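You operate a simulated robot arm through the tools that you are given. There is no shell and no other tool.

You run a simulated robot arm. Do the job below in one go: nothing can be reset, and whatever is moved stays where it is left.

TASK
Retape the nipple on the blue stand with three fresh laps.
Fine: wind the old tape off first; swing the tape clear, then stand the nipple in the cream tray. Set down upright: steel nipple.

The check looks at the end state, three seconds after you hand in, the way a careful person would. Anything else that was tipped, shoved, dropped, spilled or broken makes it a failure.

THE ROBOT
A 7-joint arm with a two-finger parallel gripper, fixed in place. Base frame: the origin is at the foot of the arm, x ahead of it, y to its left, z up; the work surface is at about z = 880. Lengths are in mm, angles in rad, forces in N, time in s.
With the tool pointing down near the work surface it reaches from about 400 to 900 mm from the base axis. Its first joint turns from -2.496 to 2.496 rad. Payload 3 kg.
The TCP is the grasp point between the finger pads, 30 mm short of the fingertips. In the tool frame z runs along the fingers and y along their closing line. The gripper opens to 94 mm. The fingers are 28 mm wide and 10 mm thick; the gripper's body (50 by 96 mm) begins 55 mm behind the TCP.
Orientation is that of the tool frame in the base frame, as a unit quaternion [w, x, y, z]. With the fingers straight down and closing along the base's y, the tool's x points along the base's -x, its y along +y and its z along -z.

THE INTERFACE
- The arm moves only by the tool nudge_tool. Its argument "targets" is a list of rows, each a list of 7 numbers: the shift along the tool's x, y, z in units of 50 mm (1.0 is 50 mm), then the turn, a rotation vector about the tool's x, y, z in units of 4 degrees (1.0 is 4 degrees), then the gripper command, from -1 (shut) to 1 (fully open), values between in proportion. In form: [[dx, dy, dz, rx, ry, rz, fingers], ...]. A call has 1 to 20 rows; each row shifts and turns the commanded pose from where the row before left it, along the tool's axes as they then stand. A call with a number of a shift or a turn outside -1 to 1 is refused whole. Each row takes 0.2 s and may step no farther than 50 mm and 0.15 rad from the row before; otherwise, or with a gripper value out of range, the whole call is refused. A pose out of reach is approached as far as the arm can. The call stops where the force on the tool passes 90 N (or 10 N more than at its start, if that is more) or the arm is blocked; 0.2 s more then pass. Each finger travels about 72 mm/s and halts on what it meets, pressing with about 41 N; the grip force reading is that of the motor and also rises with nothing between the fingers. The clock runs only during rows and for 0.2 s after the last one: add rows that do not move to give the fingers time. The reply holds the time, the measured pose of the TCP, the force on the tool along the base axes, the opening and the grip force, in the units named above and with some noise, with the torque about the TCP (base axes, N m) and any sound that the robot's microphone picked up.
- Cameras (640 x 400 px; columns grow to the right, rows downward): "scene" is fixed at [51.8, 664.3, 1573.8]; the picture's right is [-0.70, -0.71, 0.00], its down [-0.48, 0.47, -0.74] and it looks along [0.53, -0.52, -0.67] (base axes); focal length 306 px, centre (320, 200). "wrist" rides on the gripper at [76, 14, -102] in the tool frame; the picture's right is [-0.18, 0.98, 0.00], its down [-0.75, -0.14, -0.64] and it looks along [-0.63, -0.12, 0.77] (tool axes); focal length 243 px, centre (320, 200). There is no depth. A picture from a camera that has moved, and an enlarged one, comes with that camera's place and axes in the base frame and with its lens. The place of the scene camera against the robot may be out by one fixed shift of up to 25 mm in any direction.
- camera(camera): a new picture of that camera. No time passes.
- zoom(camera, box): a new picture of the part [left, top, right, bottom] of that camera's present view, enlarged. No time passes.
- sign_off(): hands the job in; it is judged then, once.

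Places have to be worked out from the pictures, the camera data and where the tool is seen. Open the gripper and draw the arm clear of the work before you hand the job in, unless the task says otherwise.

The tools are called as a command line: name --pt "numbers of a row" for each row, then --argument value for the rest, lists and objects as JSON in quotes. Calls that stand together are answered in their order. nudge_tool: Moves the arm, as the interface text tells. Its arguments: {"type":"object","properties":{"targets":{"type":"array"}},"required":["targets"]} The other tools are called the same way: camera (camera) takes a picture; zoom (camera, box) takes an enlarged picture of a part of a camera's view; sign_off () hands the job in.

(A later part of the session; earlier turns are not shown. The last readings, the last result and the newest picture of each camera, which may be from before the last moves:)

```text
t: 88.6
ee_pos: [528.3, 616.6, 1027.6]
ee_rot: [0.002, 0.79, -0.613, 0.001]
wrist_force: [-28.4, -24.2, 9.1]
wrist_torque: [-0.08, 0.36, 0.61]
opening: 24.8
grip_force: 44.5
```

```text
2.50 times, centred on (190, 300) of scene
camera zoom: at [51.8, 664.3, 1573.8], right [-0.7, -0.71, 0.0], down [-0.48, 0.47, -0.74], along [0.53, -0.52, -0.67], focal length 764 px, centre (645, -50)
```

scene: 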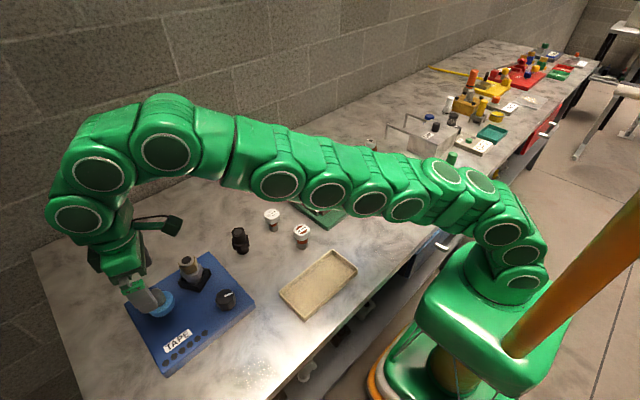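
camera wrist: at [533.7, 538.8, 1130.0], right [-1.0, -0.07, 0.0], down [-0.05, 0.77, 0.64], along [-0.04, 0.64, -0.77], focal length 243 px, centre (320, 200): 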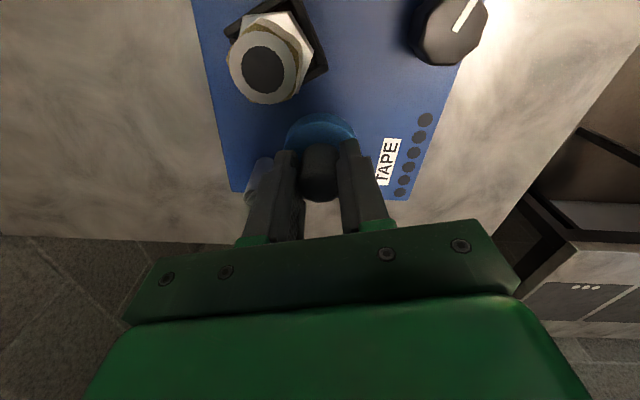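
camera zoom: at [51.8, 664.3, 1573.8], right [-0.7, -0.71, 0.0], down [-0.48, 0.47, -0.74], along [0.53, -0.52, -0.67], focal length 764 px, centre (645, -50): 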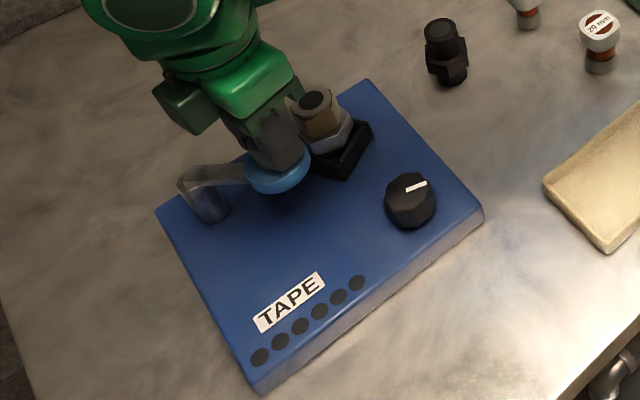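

Now slightly too far inward (radial force 37 N outward). I'll trim back and go on 8° in small steps, watching for contact with the nipple.

nudge_tool --pt "0.0135 0.02 0 0 0 0 -0.7" --pt "0.0885 -0.067 0 0 0 -1 -0.7" --pt "0.0885 -0.067 0 0 0 -1 -0.7" --pt "0 0 0 0 0 0 -0.7"

camera --camera "wrist"

zoom --camera "scene" --box '[110, 220, 270, 380]'

```text
t: 89.6
ee_pos: [537.2, 611.1, 1027.2]
ee_rot: [0.0, 0.831, -0.557, 0.0]
wrist_force: [2.7, 8.1, 3.0]
wrist_torque: [1.27, 0.7, 0.25]
opening: 24.9
grip_force: 44.9
```

```text
taken
camera wrist: at [552.9, 533.2, 1129.6], right [-0.98, -0.2, 0.0], down [-0.16, 0.75, 0.64], along [-0.13, 0.63, -0.77], focal length 243 px, centre (320, 200)
```

wrist: 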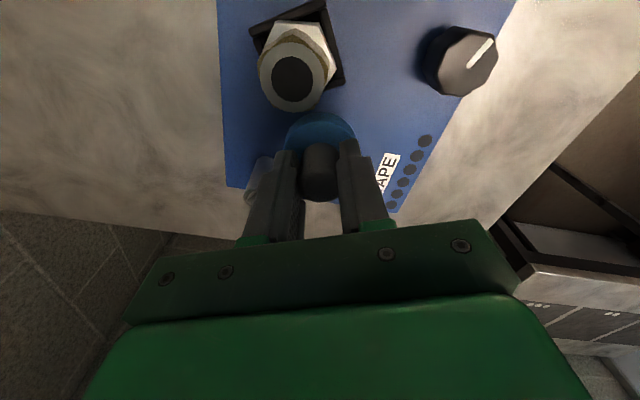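

```text
2.50 times, centred on (190, 300) of scene
camera zoom: at [51.8, 664.3, 1573.8], right [-0.7, -0.71, 0.0], down [-0.48, 0.47, -0.74], along [0.53, -0.52, -0.67], focal length 764 px, centre (645, -50)
```

zoom: 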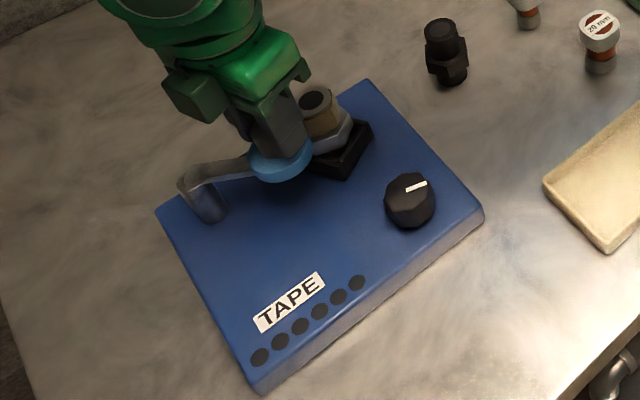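

Load is small and the spool is about 46 mm from the nipple axis. I'll advance in 2° steps to feel contact.

nudge_tool --pt "0.0443 -0.0335 0 0 0 -0.5 -0.7" --pt "0.0443 -0.0335 0 0 0 -0.5 -0.7" --pt "0 0 0 0 0 0 -0.7"

zoom --camera "scene" --box '[160, 240, 240, 300]'

zoom --camera "wrist" --box '[220, 0, 420, 220]'

```text
t: 90.4
ee_pos: [540.0, 608.3, 1027.4]
ee_rot: [0.001, 0.849, -0.528, 0.001]
wrist_force: [17.3, 33.0, -4.0]
wrist_torque: [0.23, -0.26, 0.1]
opening: 25.0
grip_force: 45.2
```

```text
6.67 times, centred on (200, 270) of scene
camera zoom: at [51.8, 664.3, 1573.8], right [-0.7, -0.71, 0.0], down [-0.48, 0.47, -0.74], along [0.53, -0.52, -0.67], focal length 2037 px, centre (1120, -267)
```

zoom: 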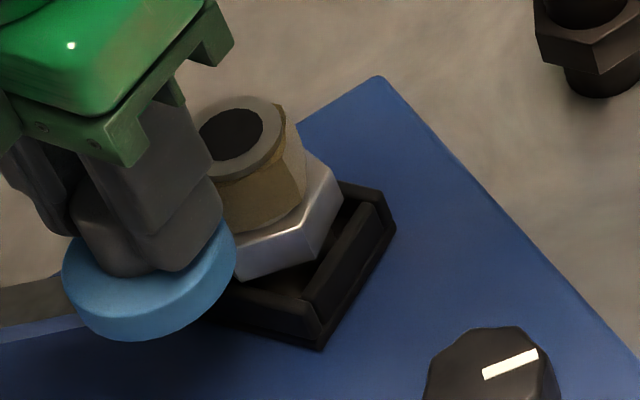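

```text
1.82 times, centred on (320, 110) of wrist
camera zoom: at [562.3, 532.3, 1129.8], right [-0.96, -0.27, 0.0], down [-0.21, 0.74, 0.64], along [-0.17, 0.62, -0.77], focal length 441 px, centre (320, 364)
```

zoom: 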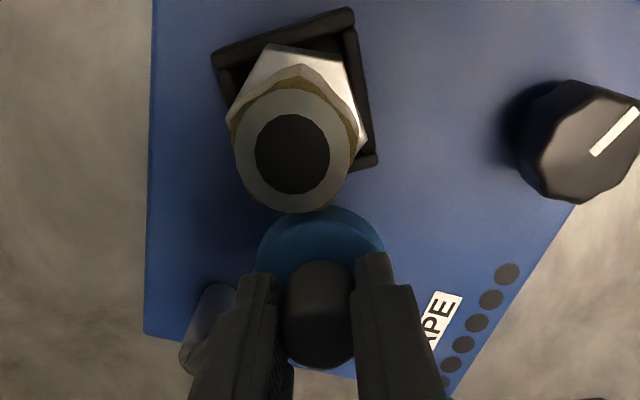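

The ring looks nearly touching the nipple. One more 2° step, with a small inward trim, to see whether a tangential reaction appears.

nudge_tool --pt "-0.013 -0.018 0 0 0 0 -0.7" --pt "0.0443 -0.0335 0 0 0 -0.5 -0.7" --pt "0 0 0 0 0 0 -0.7"

nudge_tool --pt "0.0443 -0.0335 0 0 0 -0.5 -0.7" --pt "0 0 0 0 0 0 -0.7"

zoom --camera "scene" --box '[160, 240, 240, 300]'

zoom --camera "wrist" --box '[220, 0, 420, 220]'

```text
t: 91.2
ee_pos: [543.0, 606.7, 1028.5]
ee_rot: [0.002, 0.859, -0.513, 0.0]
wrist_force: [-12.1, -16.0, -7.3]
wrist_torque: [-0.52, -0.13, 0.33]
opening: 24.9
grip_force: 45.7
```

```text
t: 91.8
ee_pos: [544.2, 606.0, 1027.7]
ee_rot: [0.002, 0.868, -0.496, 0.0]
wrist_force: [-45.1, -36.3, 6.9]
wrist_torque: [-1.37, -0.18, 0.31]
opening: 24.7
grip_force: 45.1
```

```text
6.67 times, centred on (200, 270) of scene
camera zoom: at [51.8, 664.3, 1573.8], right [-0.7, -0.71, 0.0], down [-0.48, 0.47, -0.74], along [0.53, -0.52, -0.67], focal length 2037 px, centre (1120, -267)
```

zoom: 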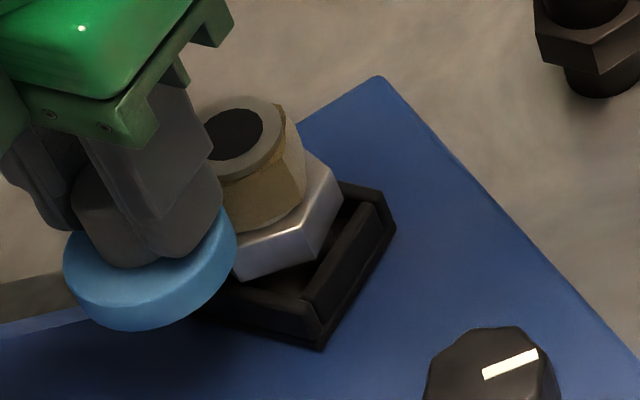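

```text
1.82 times, centred on (320, 110) of wrist
camera zoom: at [571.4, 532.8, 1129.9], right [-0.94, -0.34, 0.0], down [-0.26, 0.72, 0.64], along [-0.22, 0.6, -0.77], focal length 441 px, centre (320, 364)
```

zoom: 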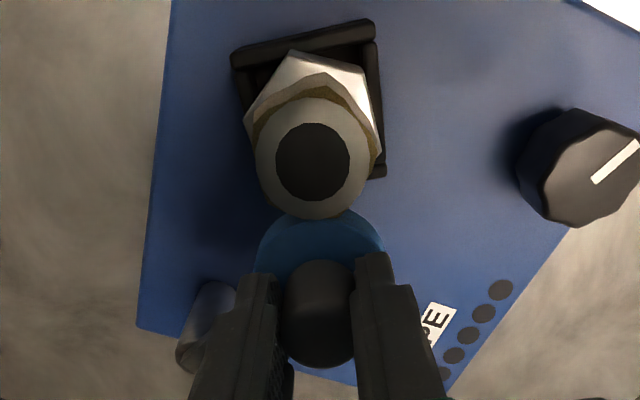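

Force has built up to ~58 N and the spool stopped advancing: it's against the nipple. I'll back off 1° and release the handle, then rise and look.

nudge_tool --pt "0.01 0.02 0 0 0 0 -0.7" --pt "0 0 0 0 0 0 -0.3" --pt "0 0 0 0 0 0 0" --pt "0 0 0 0 0 0 0" --pt "0 0 -0.8 0 0 0 0" --pt "0 0 -0.8 0 0 0 0.5" --pt "0 0 0 0 0 0 0.5"

camera --camera "wrist"

zoom --camera "scene" --box '[110, 220, 270, 380]'

```text
t: 93.4
ee_pos: [547.6, 605.4, 1107.0]
ee_rot: [0.002, 0.868, -0.497, 0.001]
wrist_force: [-1.0, -0.1, 0.1]
wrist_torque: [0.03, 0.02, -0.01]
opening: 70.6
grip_force: 0.1
```

```text
taken
camera wrist: at [573.9, 531.9, 1209.8], right [-0.94, -0.34, 0.0], down [-0.26, 0.72, 0.64], along [-0.22, 0.6, -0.77], focal length 243 px, centre (320, 200)
```

wrist: 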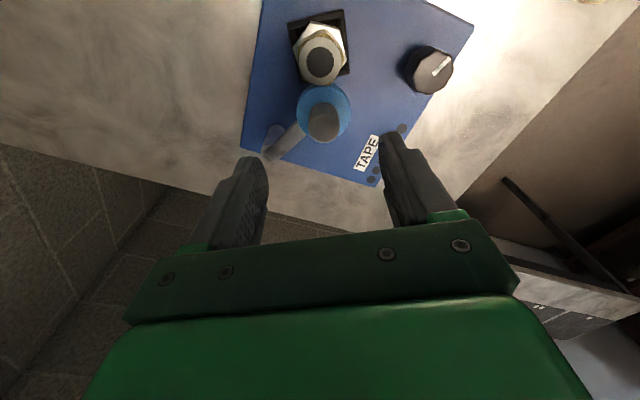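

```text
2.50 times, centred on (190, 300) of scene
camera zoom: at [51.8, 664.3, 1573.8], right [-0.7, -0.71, 0.0], down [-0.48, 0.47, -0.74], along [0.53, -0.52, -0.67], focal length 764 px, centre (645, -50)
```

zoom: 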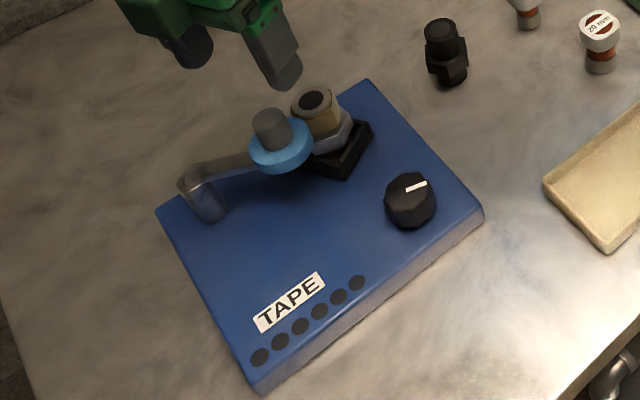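

The spool now sits against the nipple. I'll go back over the knob to test the turning directions with the tape engaged.

nudge_tool --pt "-0.006 0.739 0 0 0 0 1" --pt "-0.006 0.739 0 0 0 0 1" --pt "-0.006 0.739 0 0 0 0 1" --pt "0 0 0 0 0 1 1" --pt "0 0 0 0 0 1 1" --pt "0 0 0 0 0 1 1" --pt "0 0 0 0 0 1 1" --pt "0 0 0 0 0 1 1" --pt "0 0 0 0 0 1 1" --pt "0 0 0 0 0 1 1" --pt "0 0 0 0 0 1 1" --pt "0 0 0 0 0 1 1" --pt "0 0 0 0 0 1 1" --pt "0 0 0 0 0 1 1" --pt "0 0 0 0 0 1 1" --pt "0 0 0 0 0 0 1"

camera --camera "wrist"

zoom --camera "scene" --box '[160, 240, 240, 300]'

```text
t: 96.8
ee_pos: [449.3, 550.8, 1107.7]
ee_rot: [0.0, -0.59, 0.807, 0.0]
wrist_force: [0.3, -0.3, -0.4]
wrist_torque: [-0.04, 0.02, 0.02]
opening: 94.2
grip_force: 0.0
```

```text
taken
camera wrist: at [413.3, 481.3, 1209.9], right [-0.88, 0.47, 0.0], down [0.36, 0.68, 0.64], along [0.31, 0.56, -0.77], focal length 243 px, centre (320, 200)
```

wrist: 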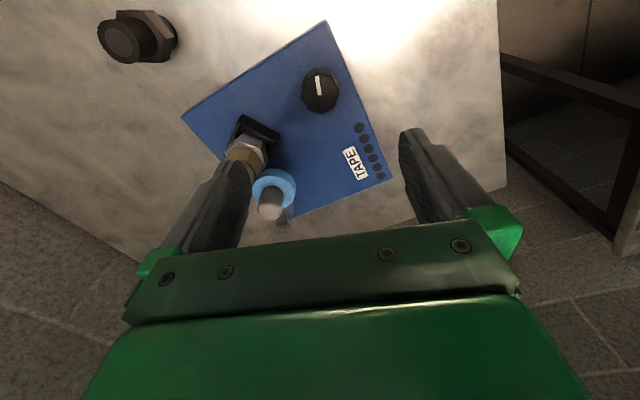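

```text
6.67 times, centred on (200, 270) of scene
camera zoom: at [51.8, 664.3, 1573.8], right [-0.7, -0.71, 0.0], down [-0.48, 0.47, -0.74], along [0.53, -0.52, -0.67], focal length 2037 px, centre (1120, -267)
```

zoom: 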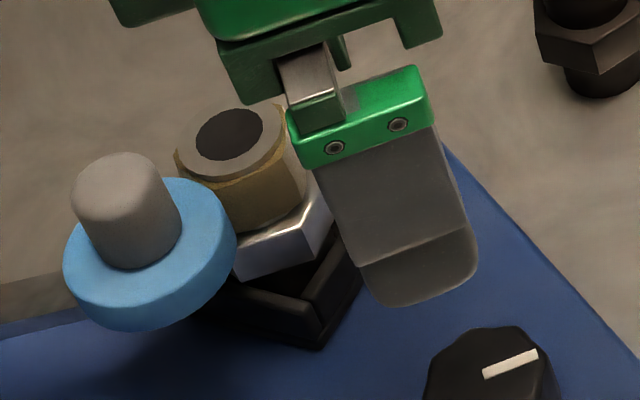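

Positioned above the knob. I'll descend and check the alignment.

nudge_tool --pt "0 0 0.8 0 0 0 1" --pt "0 0 0.8 0 0 0 1" --pt "0 0 0.8 0 0 0 1" --pt "0 0 0.784 0 0 0 1" --pt "0 0 0 0 0 0 1"

camera --camera "wrist"

```text
t: 98.0
ee_pos: [449.1, 553.1, 945.8]
ee_rot: [0.0, -0.59, 0.808, -0.001]
wrist_force: [-0.3, 0.2, 0.8]
wrist_torque: [0.02, -0.01, -0.02]
opening: 94.1
grip_force: 0.1
```

```text
taken
camera wrist: at [412.3, 483.3, 1048.4], right [-0.88, 0.47, 0.0], down [0.36, 0.68, 0.64], along [0.3, 0.56, -0.77], focal length 243 px, centre (320, 200)
```

wrist: 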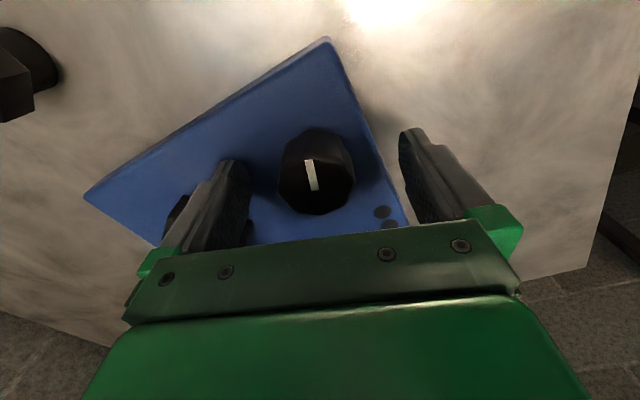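

The knob centre is ~2.4 mm toward -tool y. I'll trim and grip.

nudge_tool --pt "0 -0.047 -0.025 0 0 0 0.3" --pt "0 0 0 0 0 0 -0.3" --pt "0 0 0 0 0 0 -0.3" --pt "0 0 0 0 0 0 -0.3" --pt "0 0 0 0 0 0 -0.3"

```text
t: 99.2
ee_pos: [449.5, 551.4, 948.9]
ee_rot: [-0.001, -0.59, 0.808, -0.001]
wrist_force: [-14.6, 2.3, 0.6]
wrist_torque: [0.34, 0.41, -0.04]
opening: 40.0
grip_force: 45.3
```

Now I turn the knob 44° counterclockwise (about one lap) with the tape engaged.

nudge_tool --pt "0.015 0.01 0 0 0 0 -0.3" --pt "0 0 0 0 0 -1 -0.3" --pt "0 0 0 0 0 -1 -0.3" --pt "0 0 0 0 0 -1 -0.3" --pt "0 0 0 0 0 -1 -0.3" --pt "0 0 0 0 0 -1 -0.3" --pt "0 0 0 0 0 -1 -0.3" --pt "0 0 0 0 0 -1 -0.3" --pt "0 0 0 0 0 -1 -0.3" --pt "0 0 0 0 0 -1 -0.3" --pt "0 0 0 0 0 -1 -0.3" --pt "0 0 0 0 0 -1 -0.3"

camera --camera "wrist"

zoom --camera "scene" --box '[110, 220, 270, 380]'

zoom --camera "wrist" --box '[0, 70, 220, 290]'

```text
t: 101.8
ee_pos: [450.6, 548.7, 949.8]
ee_rot: [0.0, 0.85, -0.528, 0.001]
wrist_force: [-38.3, -1.2, 4.0]
wrist_torque: [0.94, 0.36, -0.01]
opening: 39.7
grip_force: 45.0
```

```text
taken
camera wrist: at [472.1, 473.4, 1051.6], right [-0.96, -0.27, 0.0], down [-0.21, 0.74, 0.64], along [-0.17, 0.62, -0.77], focal length 243 px, centre (320, 200)
```

wrist: 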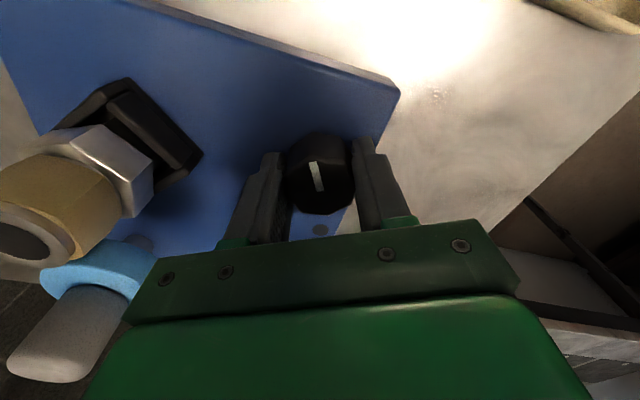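

```text
2.50 times, centred on (190, 300) of scene
camera zoom: at [51.8, 664.3, 1573.8], right [-0.7, -0.71, 0.0], down [-0.48, 0.47, -0.74], along [0.53, -0.52, -0.67], focal length 764 px, centre (645, -50)
```

zoom: 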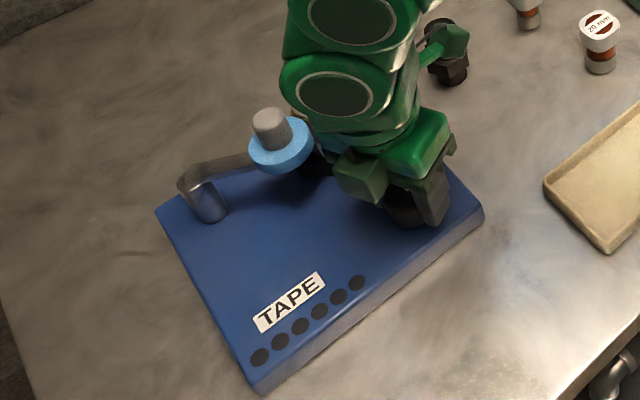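

```text
1.82 times, centred on (110, 180) of wrist
camera zoom: at [472.1, 473.4, 1051.6], right [-0.96, -0.27, 0.0], down [-0.21, 0.74, 0.64], along [-0.17, 0.62, -0.77], focal length 441 px, centre (702, 236)
```

zoom: 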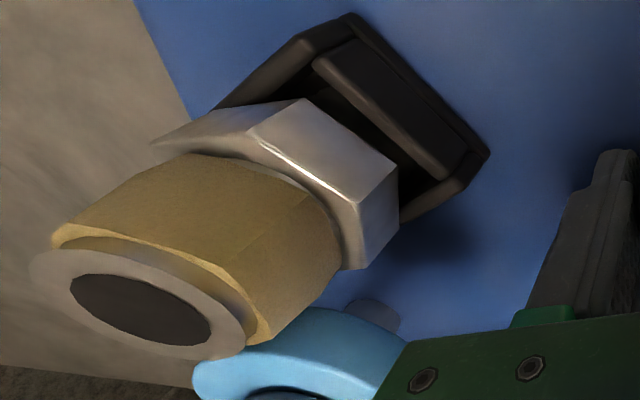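

The knob turned one lap's worth; the tape looks a bit different but is still tan. I'll regrip further round and continue counterclockwise another two laps' worth.

nudge_tool --pt "0 0.024 0 0 0 0 0.2" --pt "0 0 0 0 0 0 0.6" --pt "0 0 0 0 0 1 0.6" --pt "0 0 0 0 0 1 0.6" --pt "0 0 0 0 0 1 0.6" --pt "0 0 0 0 0 1 0.6" --pt "0 0 0 0 0 1 0.6" --pt "0 0 0 0 0 1 0.6" --pt "0 0 0 0 0 1 0.6" --pt "0 0 0 0 0 1 0.6" --pt "0 0 0 0 0 1 0.6" --pt "0 0 0 0 0 1 0.6" --pt "0 0 0 0 0 1 0.6" --pt "0 0 0 0 0 1 0.6" --pt "0 0 0 0 0 1 0.6" --pt "0 0 0 0 0 1 0.6" --pt "0 0 0 0 0 1 0.6" --pt "0 0 0 0 0 1 0.6" --pt "0 0 0 0 0 1 0.6" --pt "0 0 0 0 0 1 0.6"

camera --camera "wrist"

zoom --camera "scene" --box '[160, 240, 240, 300]'

```text
t: 106.0
ee_pos: [449.3, 548.0, 949.6]
ee_rot: [0.001, -0.377, 0.926, -0.001]
wrist_force: [0.2, 0.2, 0.3]
wrist_torque: [0.01, 0.0, -0.02]
opening: 75.1
grip_force: 0.1
```

```text
taken
camera wrist: at [385.9, 504.6, 1051.2], right [-0.55, 0.83, 0.0], down [0.64, 0.43, 0.64], along [0.53, 0.35, -0.77], focal length 243 px, centre (320, 200)
```

wrist: 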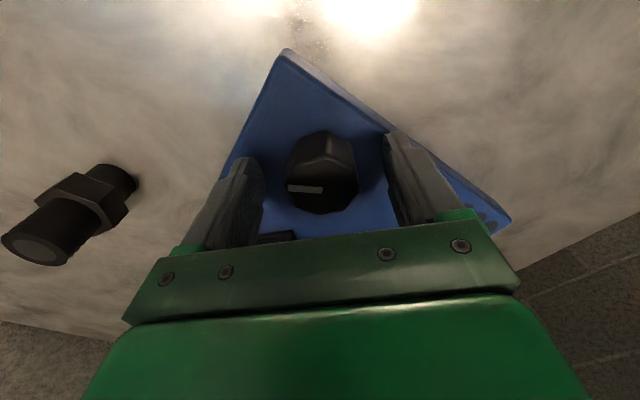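

```text
6.67 times, centred on (200, 270) of scene
camera zoom: at [51.8, 664.3, 1573.8], right [-0.7, -0.71, 0.0], down [-0.48, 0.47, -0.74], along [0.53, -0.52, -0.67], focal length 2037 px, centre (1120, -267)
```

zoom: 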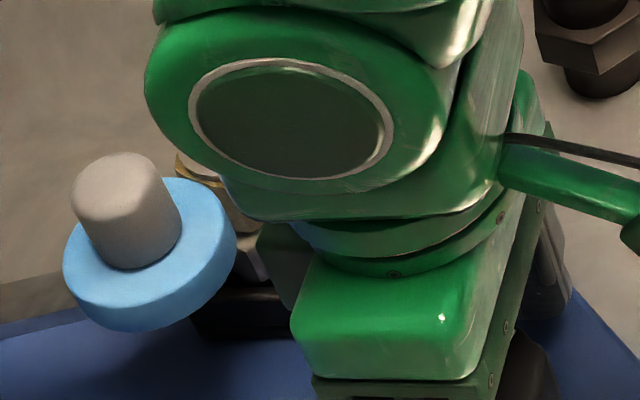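

Centred. Grip and turn 72° counterclockwise.

nudge_tool --pt "0 0.01 0 0 0 0 -0.3" --pt "0 0 0 0 0 0 -0.3" --pt "0 0 0 0 0 0 -0.3" --pt "0 0 0 0 0 -1 -0.3" --pt "0 0 0 0 0 -1 -0.3" --pt "0 0 0 0 0 -1 -0.3" --pt "0 0 0 0 0 -1 -0.3" --pt "0 0 0 0 0 -1 -0.3" --pt "0 0 0 0 0 -1 -0.3" --pt "0 0 0 0 0 -1 -0.3" --pt "0 0 0 0 0 -1 -0.3" --pt "0 0 0 0 0 -1 -0.3" --pt "0 0 0 0 0 -1 -0.3" --pt "0 0 0 0 0 -1 -0.3" --pt "0 0 0 0 0 -1 -0.3" --pt "0 0 0 0 0 -1 -0.3" --pt "0 0 0 0 0 -1 -0.3" --pt "0 0 0 0 0 -1 -0.3" --pt "0 0 0 0 0 -1 -0.3" --pt "0 0 0 0 0 -1 -0.3"

camera --camera "wrist"

zoom --camera "wrist" --box '[0, 70, 220, 290]'

zoom --camera "scene" --box '[110, 220, 270, 380]'

```text
t: 110.2
ee_pos: [449.4, 549.0, 949.4]
ee_rot: [0.0, 0.831, -0.556, 0.001]
wrist_force: [25.4, 16.6, -10.8]
wrist_torque: [1.03, 0.28, -0.02]
opening: 38.6
grip_force: 45.1
```

```text
taken
camera wrist: at [466.4, 472.1, 1051.3], right [-0.98, -0.2, 0.0], down [-0.16, 0.75, 0.64], along [-0.13, 0.63, -0.77], focal length 243 px, centre (320, 200)
```

wrist: 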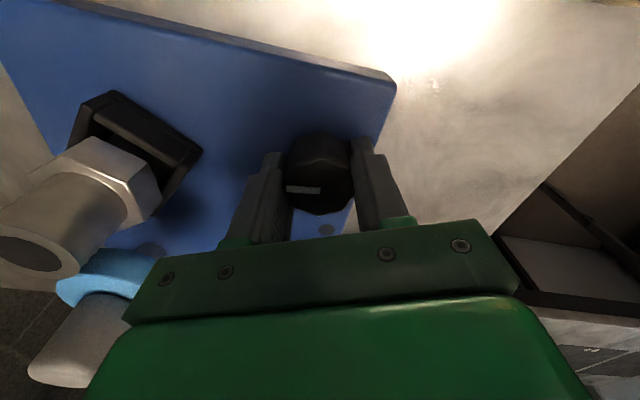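

```text
1.82 times, centred on (110, 180) of wrist
camera zoom: at [466.4, 472.1, 1051.3], right [-0.98, -0.2, 0.0], down [-0.16, 0.75, 0.64], along [-0.13, 0.63, -0.77], focal length 441 px, centre (702, 236)
```

zoom: 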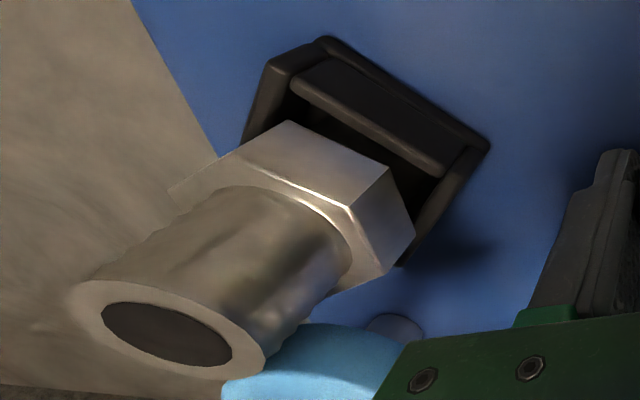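

```text
2.50 times, centred on (190, 300) of scene
camera zoom: at [51.8, 664.3, 1573.8], right [-0.7, -0.71, 0.0], down [-0.48, 0.47, -0.74], along [0.53, -0.52, -0.67], focal length 764 px, centre (645, -50)
```

zoom: 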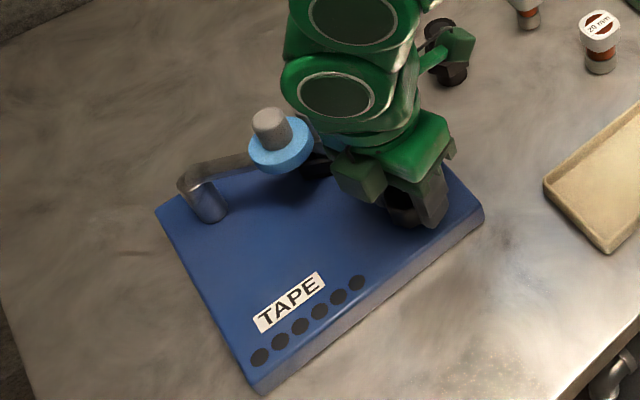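

The old tape is gone: the thread is bare steel. Counterclockwise takes tape off, so now I wind fresh tape clockwise: 3 laps ≈ 135° of knob. First half: 68°.

nudge_tool --pt "-0.004 -0.018 0.004 0 0 0 -0.3" --pt "0 0 0 0 0 1 -0.3" --pt "0 0 0 0 0 1 -0.3" --pt "0 0 0 0 0 1 -0.3" --pt "0 0 0 0 0 1 -0.3" --pt "0 0 0 0 0 1 -0.3" --pt "0 0 0 0 0 1 -0.3" --pt "0 0 0 0 0 1 -0.3" --pt "0 0 0 0 0 1 -0.3" --pt "0 0 0 0 0 1 -0.3" --pt "0 0 0 0 0 1 -0.3" --pt "0 0 0 0 0 1 -0.3"

camera --camera "wrist"

zoom --camera "scene" --box '[110, 220, 270, 380]'

```text
t: 112.8
ee_pos: [451.1, 548.8, 949.7]
ee_rot: [-0.002, -0.561, 0.828, -0.001]
wrist_force: [-20.7, -15.7, 19.6]
wrist_torque: [-0.06, 0.42, 0.05]
opening: 38.4
grip_force: 45.0
```

```text
taken
camera wrist: at [408.6, 482.8, 1051.2], right [-0.84, 0.54, 0.0], down [0.41, 0.65, 0.64], along [0.34, 0.54, -0.77], focal length 243 px, centre (320, 200)
```

wrist: 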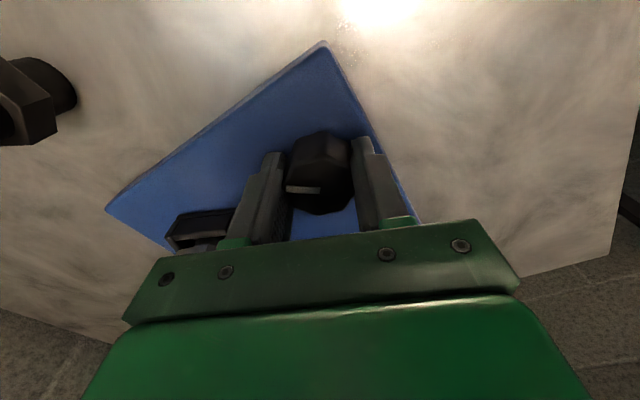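

```text
2.50 times, centred on (190, 300) of scene
camera zoom: at [51.8, 664.3, 1573.8], right [-0.7, -0.71, 0.0], down [-0.48, 0.47, -0.74], along [0.53, -0.52, -0.67], focal length 764 px, centre (645, -50)
```

zoom: 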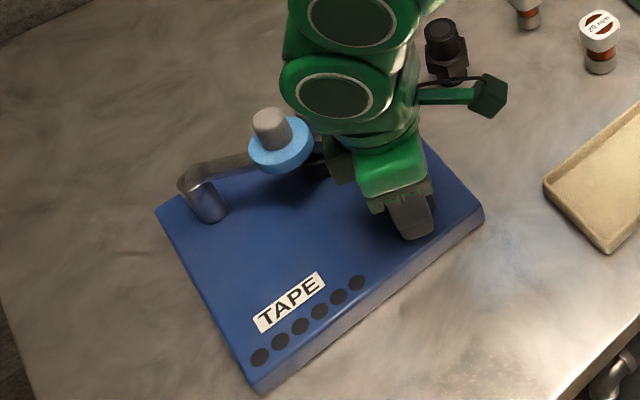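

44° turned. I'll pause to check how one fresh lap looks: release, rise and take pictures.

nudge_tool --pt "0 0 0 0 0 0 0.2" --pt "0 0 0 0 0 0 0.6" --pt "0 0 -0.9 0 0 0 0.6" --pt "0 0 -0.9 0 0 0 0.6" --pt "0 0 -0.9 0 0 0 0.6" --pt "0 0 -0.9 0 0 0 0.6" --pt "0 0 0 0 0 0 0.6"

zoom --camera "scene" --box '[160, 240, 240, 300]'

camera --camera "wrist"

zoom --camera "wrist" --box '[200, 60, 380, 240]'

```text
t: 114.4
ee_pos: [449.7, 549.1, 1129.5]
ee_rot: [0.001, -0.561, 0.828, -0.001]
wrist_force: [0.0, 0.3, -0.6]
wrist_torque: [0.0, 0.02, -0.02]
opening: 75.2
grip_force: 0.0
```

```text
6.67 times, centred on (200, 270) of scene
camera zoom: at [51.8, 664.3, 1573.8], right [-0.7, -0.71, 0.0], down [-0.48, 0.47, -0.74], along [0.53, -0.52, -0.67], focal length 2037 px, centre (1120, -267)
```

zoom: 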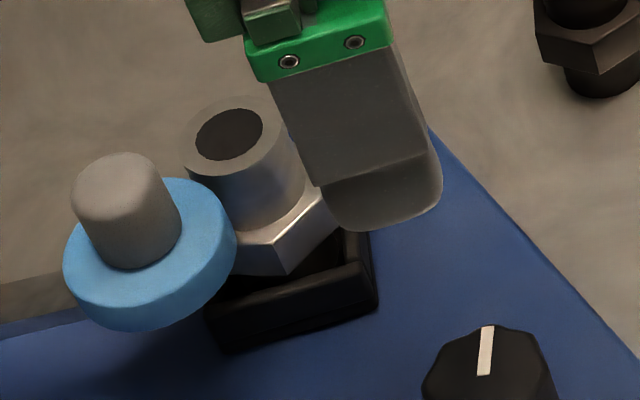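

```text
taken
camera wrist: at [409.7, 482.8, 1231.4], right [-0.85, 0.53, 0.0], down [0.41, 0.65, 0.64], along [0.34, 0.54, -0.77], focal length 243 px, centre (320, 200)
```

wrist: 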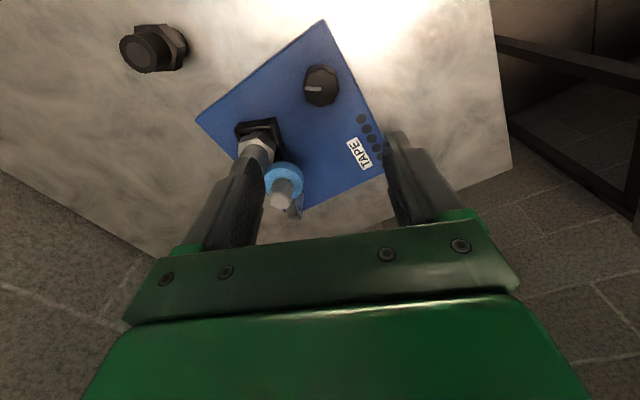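

```text
2.22 times, centred on (290, 150) of wrist
camera zoom: at [409.7, 482.8, 1231.4], right [-0.85, 0.53, 0.0], down [0.41, 0.65, 0.64], along [0.34, 0.54, -0.77], focal length 539 px, centre (387, 311)
```

zoom: 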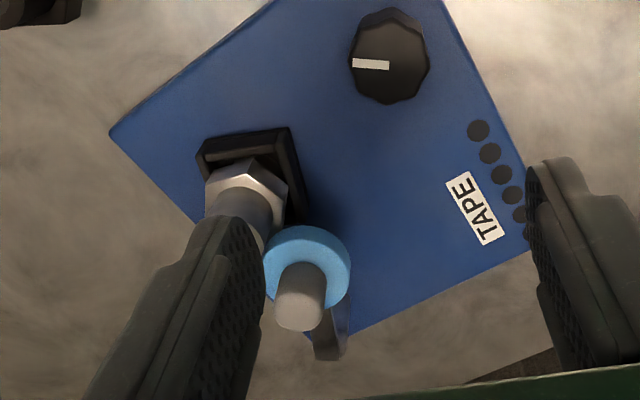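

Still bare after ~1 lap clockwise, so maybe I had overshot the unwinding or the lap shows only when complete. I'll rotate the wrist to +28° so I can keep turning clockwise with the nipple in view.

nudge_tool --pt "0 0 0 0 0 1 1" --pt "0 0 0 0 0 1 1" --pt "0 0 0 0 0 1 1" --pt "0 0 0 0 0 1 1" --pt "0 0 0 0 0 1 1" --pt "0 0 0 0 0 1 1" --pt "0 0 0 0 0 1 1" --pt "0 0 0 0 0 1 1" --pt "0 0 0 0 0 1 1" --pt "0 0 0 0 0 1 1" --pt "0 0 0 0 0 1 1" --pt "0 0 0 0 0 1 1" --pt "0 0 0 0 0 1 1" --pt "0 0 0 0 0 1 1" --pt "0 0 0 0 0 1 1" --pt "0 0 0 0 0 1 1" --pt "0 0 0 0 0 1 1" --pt "0 0 0 0 0 1 1" --pt "0 0 0 0 0 1 1" --pt "0 0 0 0 0 1 1"

nudge_tool --pt "0 0 0 0 0 1 1" --pt "0 0 0 0 0 1 1" --pt "0 0 0 0 0 1 1" --pt "0 0 0 0 0 1 1" --pt "0 0 0.9 0 0 0 1" --pt "0 0 0.9 0 0 0 1" --pt "0 0 0.9 0 0 0 1" --pt "0 0 0.9 0 0 0 1" --pt "0 0 0 0 0 0 1"

camera --camera "wrist"

```text
t: 118.6
ee_pos: [449.4, 549.2, 1129.1]
ee_rot: [0.0, 0.102, 0.995, -0.001]
wrist_force: [-0.2, -0.3, -0.2]
wrist_torque: [0.0, -0.02, 0.02]
opening: 94.0
grip_force: 0.0
```

```text
t: 120.6
ee_pos: [450.7, 549.2, 951.9]
ee_rot: [0.001, 0.239, 0.971, 0.001]
wrist_force: [-0.3, -0.4, -0.2]
wrist_torque: [-0.04, 0.0, 0.0]
opening: 94.0
grip_force: 0.1
```

```text
taken
camera wrist: at [390.5, 595.6, 1053.5], right [0.62, 0.79, 0.0], down [0.6, -0.47, 0.64], along [0.51, -0.4, -0.77], focal length 243 px, centre (320, 200)
```

wrist: 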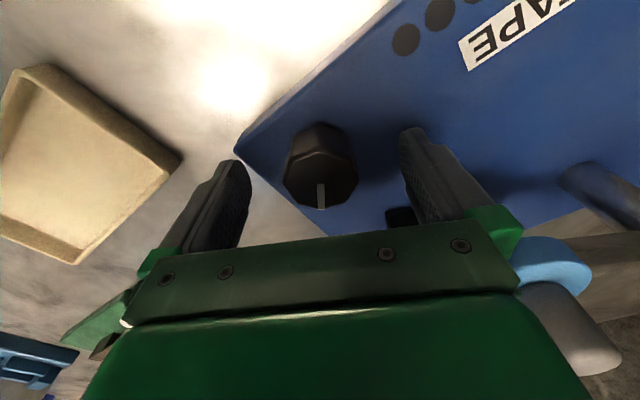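

Centred on the knob. Grip and turn 48° clockwise, to φ≈76° where the nipple is in view.

nudge_tool --pt "0 0 0.03 0 0 0 0.3" --pt "0 0 0 0 0 0 -0.3" --pt "0 0 0 0 0 0 -0.3" --pt "0 0 0 0 0 0 -0.3" --pt "0 0 0 0 0 0 -0.3"

nudge_tool --pt "0 0 0 0 0 1 -0.3" --pt "0 0 0 0 0 1 -0.3" --pt "0 0 0 0 0 1 -0.3" --pt "0 0 0 0 0 1 -0.3" --pt "0 0 0 0 0 1 -0.3" --pt "0 0 0 0 0 1 -0.3" --pt "0 0 0 0 0 1 -0.3" --pt "0 0 0 0 0 1 -0.3" --pt "0 0 0 0 0 1 -0.3" --pt "0 0 0 0 0 1 -0.3" --pt "0 0 0 0 0 1 -0.3" --pt "0 0 0 0 0 1 -0.3"

camera --camera "wrist"

zoom --camera "wrist" --box '[420, 50, 640, 270]'

```text
t: 121.8
ee_pos: [451.1, 548.8, 949.5]
ee_rot: [0.0, 0.239, 0.971, -0.001]
wrist_force: [8.9, 23.2, -4.8]
wrist_torque: [0.03, 0.07, 0.01]
opening: 39.0
grip_force: 45.2
```

```text
t: 124.4
ee_pos: [450.8, 550.1, 946.8]
ee_rot: [0.0, 0.614, 0.789, -0.002]
wrist_force: [2.0, 0.8, -5.3]
wrist_torque: [1.29, 0.03, 0.03]
opening: 38.8
grip_force: 45.4
```

```text
taken
camera wrist: at [445.8, 625.8, 1049.3], right [1.0, 0.06, 0.0], down [0.05, -0.76, 0.64], along [0.04, -0.64, -0.77], focal length 243 px, centre (320, 200)
```

wrist: 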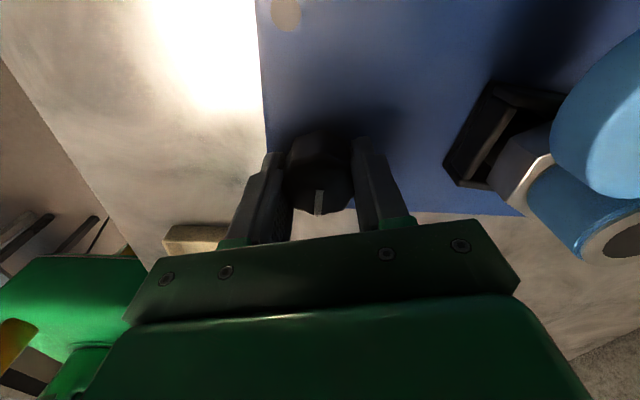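

```text
1.82 times, centred on (530, 160) of wrist
camera zoom: at [445.8, 625.8, 1049.3], right [1.0, 0.06, 0.0], down [0.05, -0.76, 0.64], along [0.04, -0.64, -0.77], focal length 441 px, centre (-62, 273)
```

zoom: 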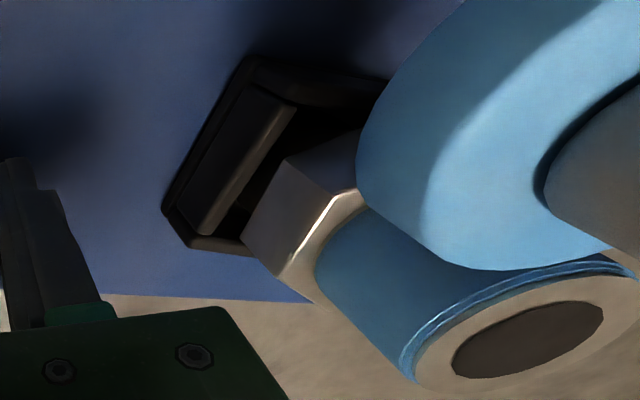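

Blue fresh tape is now on the thread, so clockwise lays tape on. I'll zoom in on the tape's edge to count layers.

zoom --camera "wrist" --box '[540, 180, 640, 270]'

zoom --camera "scene" --box '[110, 220, 270, 380]'

```text
4.44 times, centred on (590, 225) of wrist
camera zoom: at [445.8, 625.8, 1049.3], right [1.0, 0.06, 0.0], down [0.05, -0.76, 0.64], along [0.04, -0.64, -0.77], focal length 1078 px, centre (-880, 89)
```

zoom: 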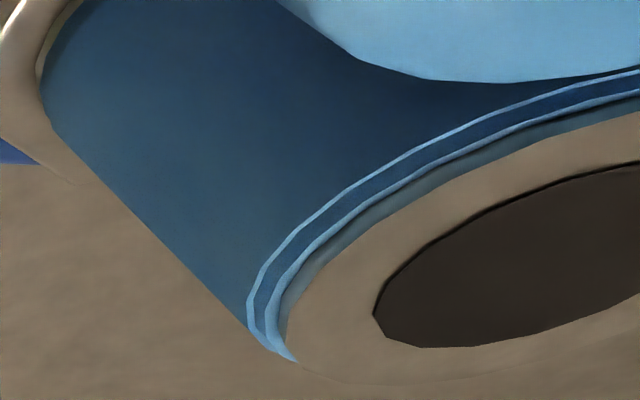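

```text
2.50 times, centred on (190, 300) of scene
camera zoom: at [51.8, 664.3, 1573.8], right [-0.7, -0.71, 0.0], down [-0.48, 0.47, -0.74], along [0.53, -0.52, -0.67], focal length 764 px, centre (645, -50)
```

zoom: 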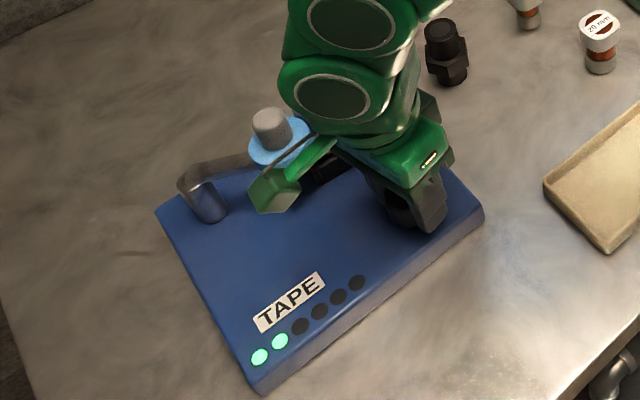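

Two lamps are lit and two tape ridges are visible: 2 laps. I'll turn another 40° and check, then finish the third lap.

nudge_tool --pt "0 0 0 0 0 1 -0.3" --pt "0 0 0 0 0 1 -0.3" --pt "0 0 0 0 0 1 -0.3" --pt "0 0 0 0 0 1 -0.3" --pt "0 0 0 0 0 1 -0.3" --pt "0 0 0 0 0 1 -0.3" --pt "0 0 0 0 0 1 -0.3" --pt "0 0 0 0 0 1 -0.3" --pt "0 0 0 0 0 1 -0.3" --pt "0 0 0 0 0 1 -0.3"

zoom --camera "scene" --box '[110, 220, 270, 380]'

camera --camera "wrist"

```text
t: 126.6
ee_pos: [449.9, 549.1, 948.3]
ee_rot: [0.0, 0.847, 0.531, -0.001]
wrist_force: [-23.7, -8.4, 5.4]
wrist_torque: [0.03, 0.74, 0.04]
opening: 38.6
grip_force: 44.4
```

```text
2.50 times, centred on (190, 300) of scene
camera zoom: at [51.8, 664.3, 1573.8], right [-0.7, -0.71, 0.0], down [-0.48, 0.47, -0.74], along [0.53, -0.52, -0.67], focal length 764 px, centre (645, -50)
```

zoom: 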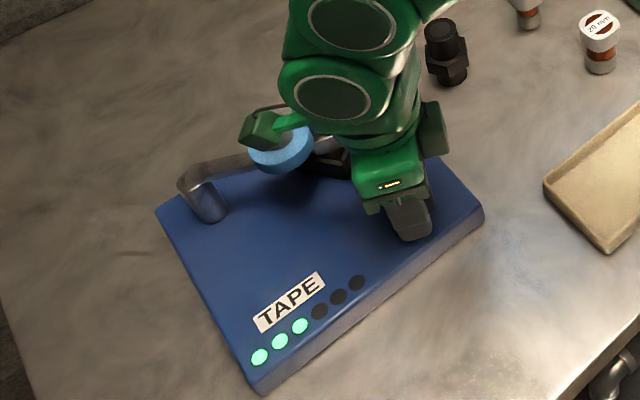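

```text
taken
camera wrist: at [496.1, 610.9, 1049.3], right [0.81, -0.59, 0.0], down [-0.45, -0.62, 0.64], along [-0.38, -0.52, -0.77], focal length 243 px, centre (320, 200)
```

wrist: 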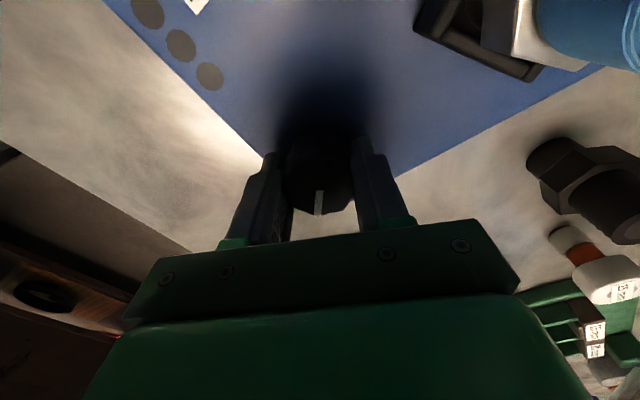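

Three lamps are lit: three laps. I'll add 3° to be safely past the third lap, then release the knob, rise and look.

nudge_tool --pt "0 0 0 0 0 0.75 -0.3" --pt "0 0 0 0 0 0 -0.3" --pt "0 0 0 0 0 0 0.2" --pt "0 0 0 0 0 0 0.8" --pt "0 0 -0.9 0 0 0 0.8" --pt "0 0 -0.9 0 0 0 0.8" --pt "0 0 -0.9 0 0 0 0.8" --pt "0 0 -0.9 0 0 0 0.8" --pt "0 0 0 0 0 0 0.8"

camera --camera "wrist"

zoom --camera "scene" --box '[110, 220, 270, 380]'

zoom --camera "scene" --box '[160, 240, 240, 300]'

```text
t: 128.6
ee_pos: [450.2, 546.8, 1128.4]
ee_rot: [0.001, 0.86, 0.51, -0.001]
wrist_force: [0.2, 0.5, -0.8]
wrist_torque: [0.0, -0.02, -0.04]
opening: 84.7
grip_force: 0.0
```

```text
taken
camera wrist: at [499.5, 606.9, 1230.6], right [0.77, -0.63, 0.0], down [-0.49, -0.59, 0.64], along [-0.41, -0.5, -0.77], focal length 243 px, centre (320, 200)
```

wrist: 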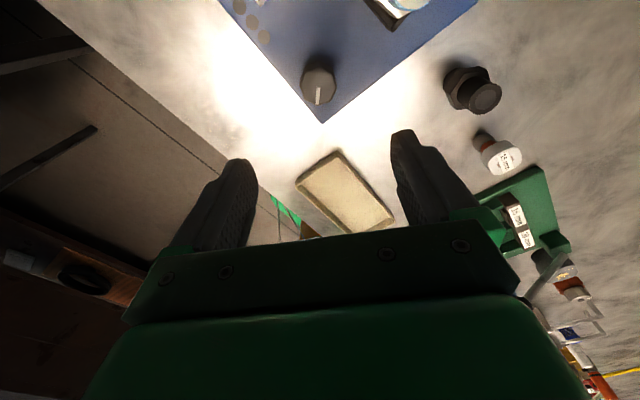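

```text
2.50 times, centred on (190, 300) of scene
camera zoom: at [51.8, 664.3, 1573.8], right [-0.7, -0.71, 0.0], down [-0.48, 0.47, -0.74], along [0.53, -0.52, -0.67], focal length 764 px, centre (645, -50)
```

zoom: 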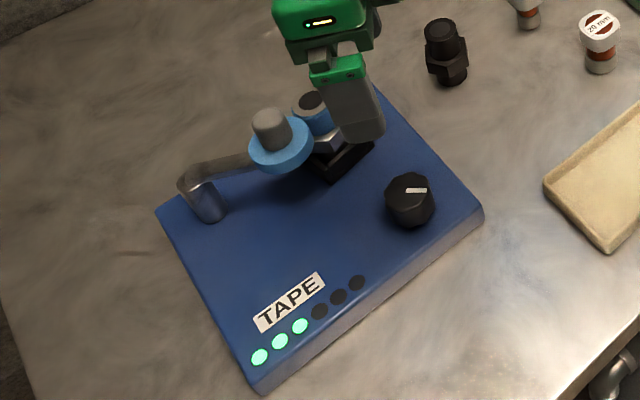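

```text
6.67 times, centred on (200, 270) of scene
camera zoom: at [51.8, 664.3, 1573.8], right [-0.7, -0.71, 0.0], down [-0.48, 0.47, -0.74], along [0.53, -0.52, -0.67], focal length 2037 px, centre (1120, -267)
```

zoom: 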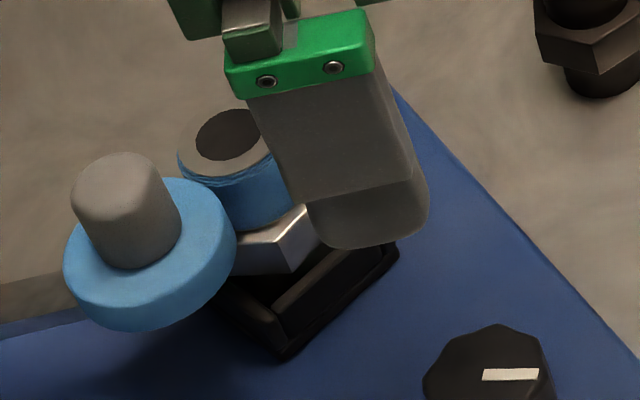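

Three lamps and three fresh blue layers. Now I'll swing the tape clear: turn the wrist to φ≈60° and move above the spool handle near (544, 603).

nudge_tool --pt "0 0 0 0 0 -0.985 0.8" --pt "0 0 0 0 0 -0.985 0.8" --pt "0 0 0 0 0 -0.985 0.8" --pt "0 0 0 0 0 -0.985 0.8" --pt "0 0 0 0 0 -0.985 0.8" --pt "0 0 0 0 0 -0.985 0.8" --pt "0 0 0 0 0 -0.985 0.8" --pt "0 0 0 0 0 -0.985 0.8" --pt "0 0 0 0 0 -0.985 0.8" --pt "0 0 0 0 0 -0.985 0.8" --pt "0 0 0 0 0 -0.985 0.8" --pt "0 0 0 0 0 -0.985 0.8" --pt "0 0 0 0 0 -0.985 0.8" --pt "0 0 0 0 0 -0.985 0.8" --pt "0 0 0 0 0 -0.985 0.8" --pt "0 0.725 0 0 0 0 0.5" --pt "0 0.725 0 0 0 0 0.5" --pt "0 0.725 0 0 0 0 0.5" --pt "0 0 0 0 0 0 0.5"

camera --camera "wrist"

zoom --camera "wrist" --box '[240, 60, 420, 220]'

```text
t: 132.6
ee_pos: [546.3, 603.6, 1126.5]
ee_rot: [0.001, 0.498, 0.867, -0.001]
wrist_force: [0.8, 0.5, -0.6]
wrist_torque: [0.05, 0.06, -0.01]
opening: 70.5
grip_force: 0.0
```

```text
taken
camera wrist: at [519.7, 675.5, 1229.3], right [0.94, 0.34, 0.0], down [0.26, -0.72, 0.64], along [0.22, -0.61, -0.77], focal length 243 px, centre (320, 200)
```

wrist: 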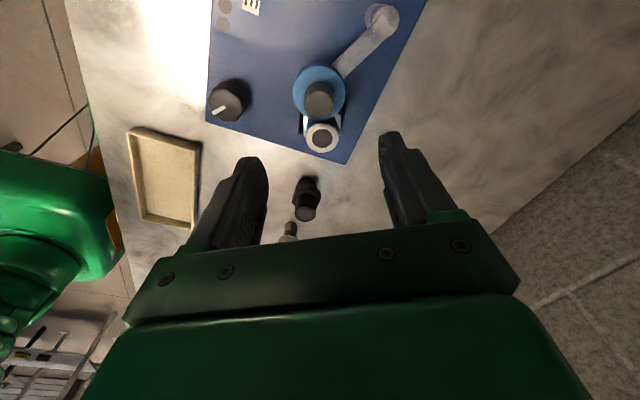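

```text
2.50 times, centred on (330, 140) of wrist
camera zoom: at [519.7, 675.5, 1229.3], right [0.94, 0.34, 0.0], down [0.26, -0.72, 0.64], along [0.22, -0.61, -0.77], focal length 606 px, centre (295, 350)
```

zoom: 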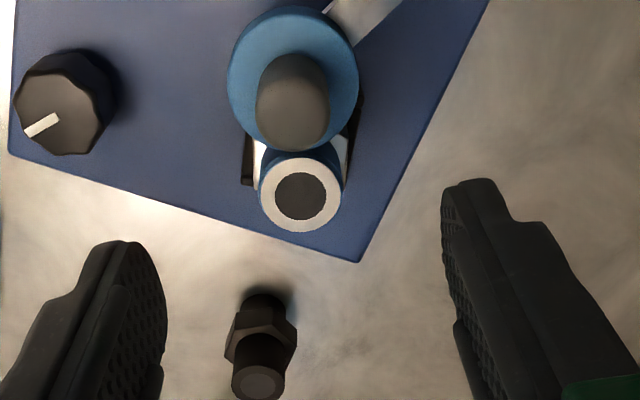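

The handle is at about (543.5, 606.5) and the nipple at (557, 571). I'll descend around the handle and grip it.

nudge_tool --pt "0.07 -0.01 0 0 0 0 0.3" --pt "0 0 0.7 0 0 0 0.3" --pt "0 0 0.7 0 0 0 0.3" --pt "0 0 0.58 0 0 0 0.3" --pt "0 0 0 0 0 0 0.3"

camera --camera "wrist"

```text
t: 133.8
ee_pos: [539.5, 608.7, 1026.5]
ee_rot: [0.0, 0.497, 0.868, -0.001]
wrist_force: [-0.2, 0.0, -1.0]
wrist_torque: [0.01, 0.0, 0.01]
opening: 61.4
grip_force: 0.1
```

```text
taken
camera wrist: at [514.6, 679.5, 1128.3], right [0.94, 0.34, 0.0], down [0.26, -0.72, 0.64], along [0.22, -0.6, -0.77], focal length 243 px, centre (320, 200)
```

wrist: 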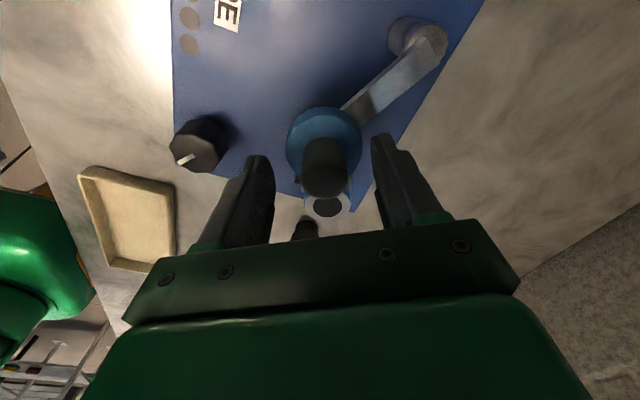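

The handle is ~2.7 mm along +tool y. Trim and grip.

nudge_tool --pt "0 0.05 0 0 0 0 0.1" --pt "0 0 0 0 0 0 -0.4" --pt "0 0 0 0 0 0 -0.7" --pt "0 0 0 0 0 0 -0.7" --pt "0 0 0 0 0 0 -0.7"

```text
t: 135.0
ee_pos: [543.9, 609.4, 1027.1]
ee_rot: [0.0, 0.497, 0.868, 0.0]
wrist_force: [2.9, 3.7, -3.5]
wrist_torque: [0.05, -0.09, -0.05]
opening: 25.0
grip_force: 44.9
```

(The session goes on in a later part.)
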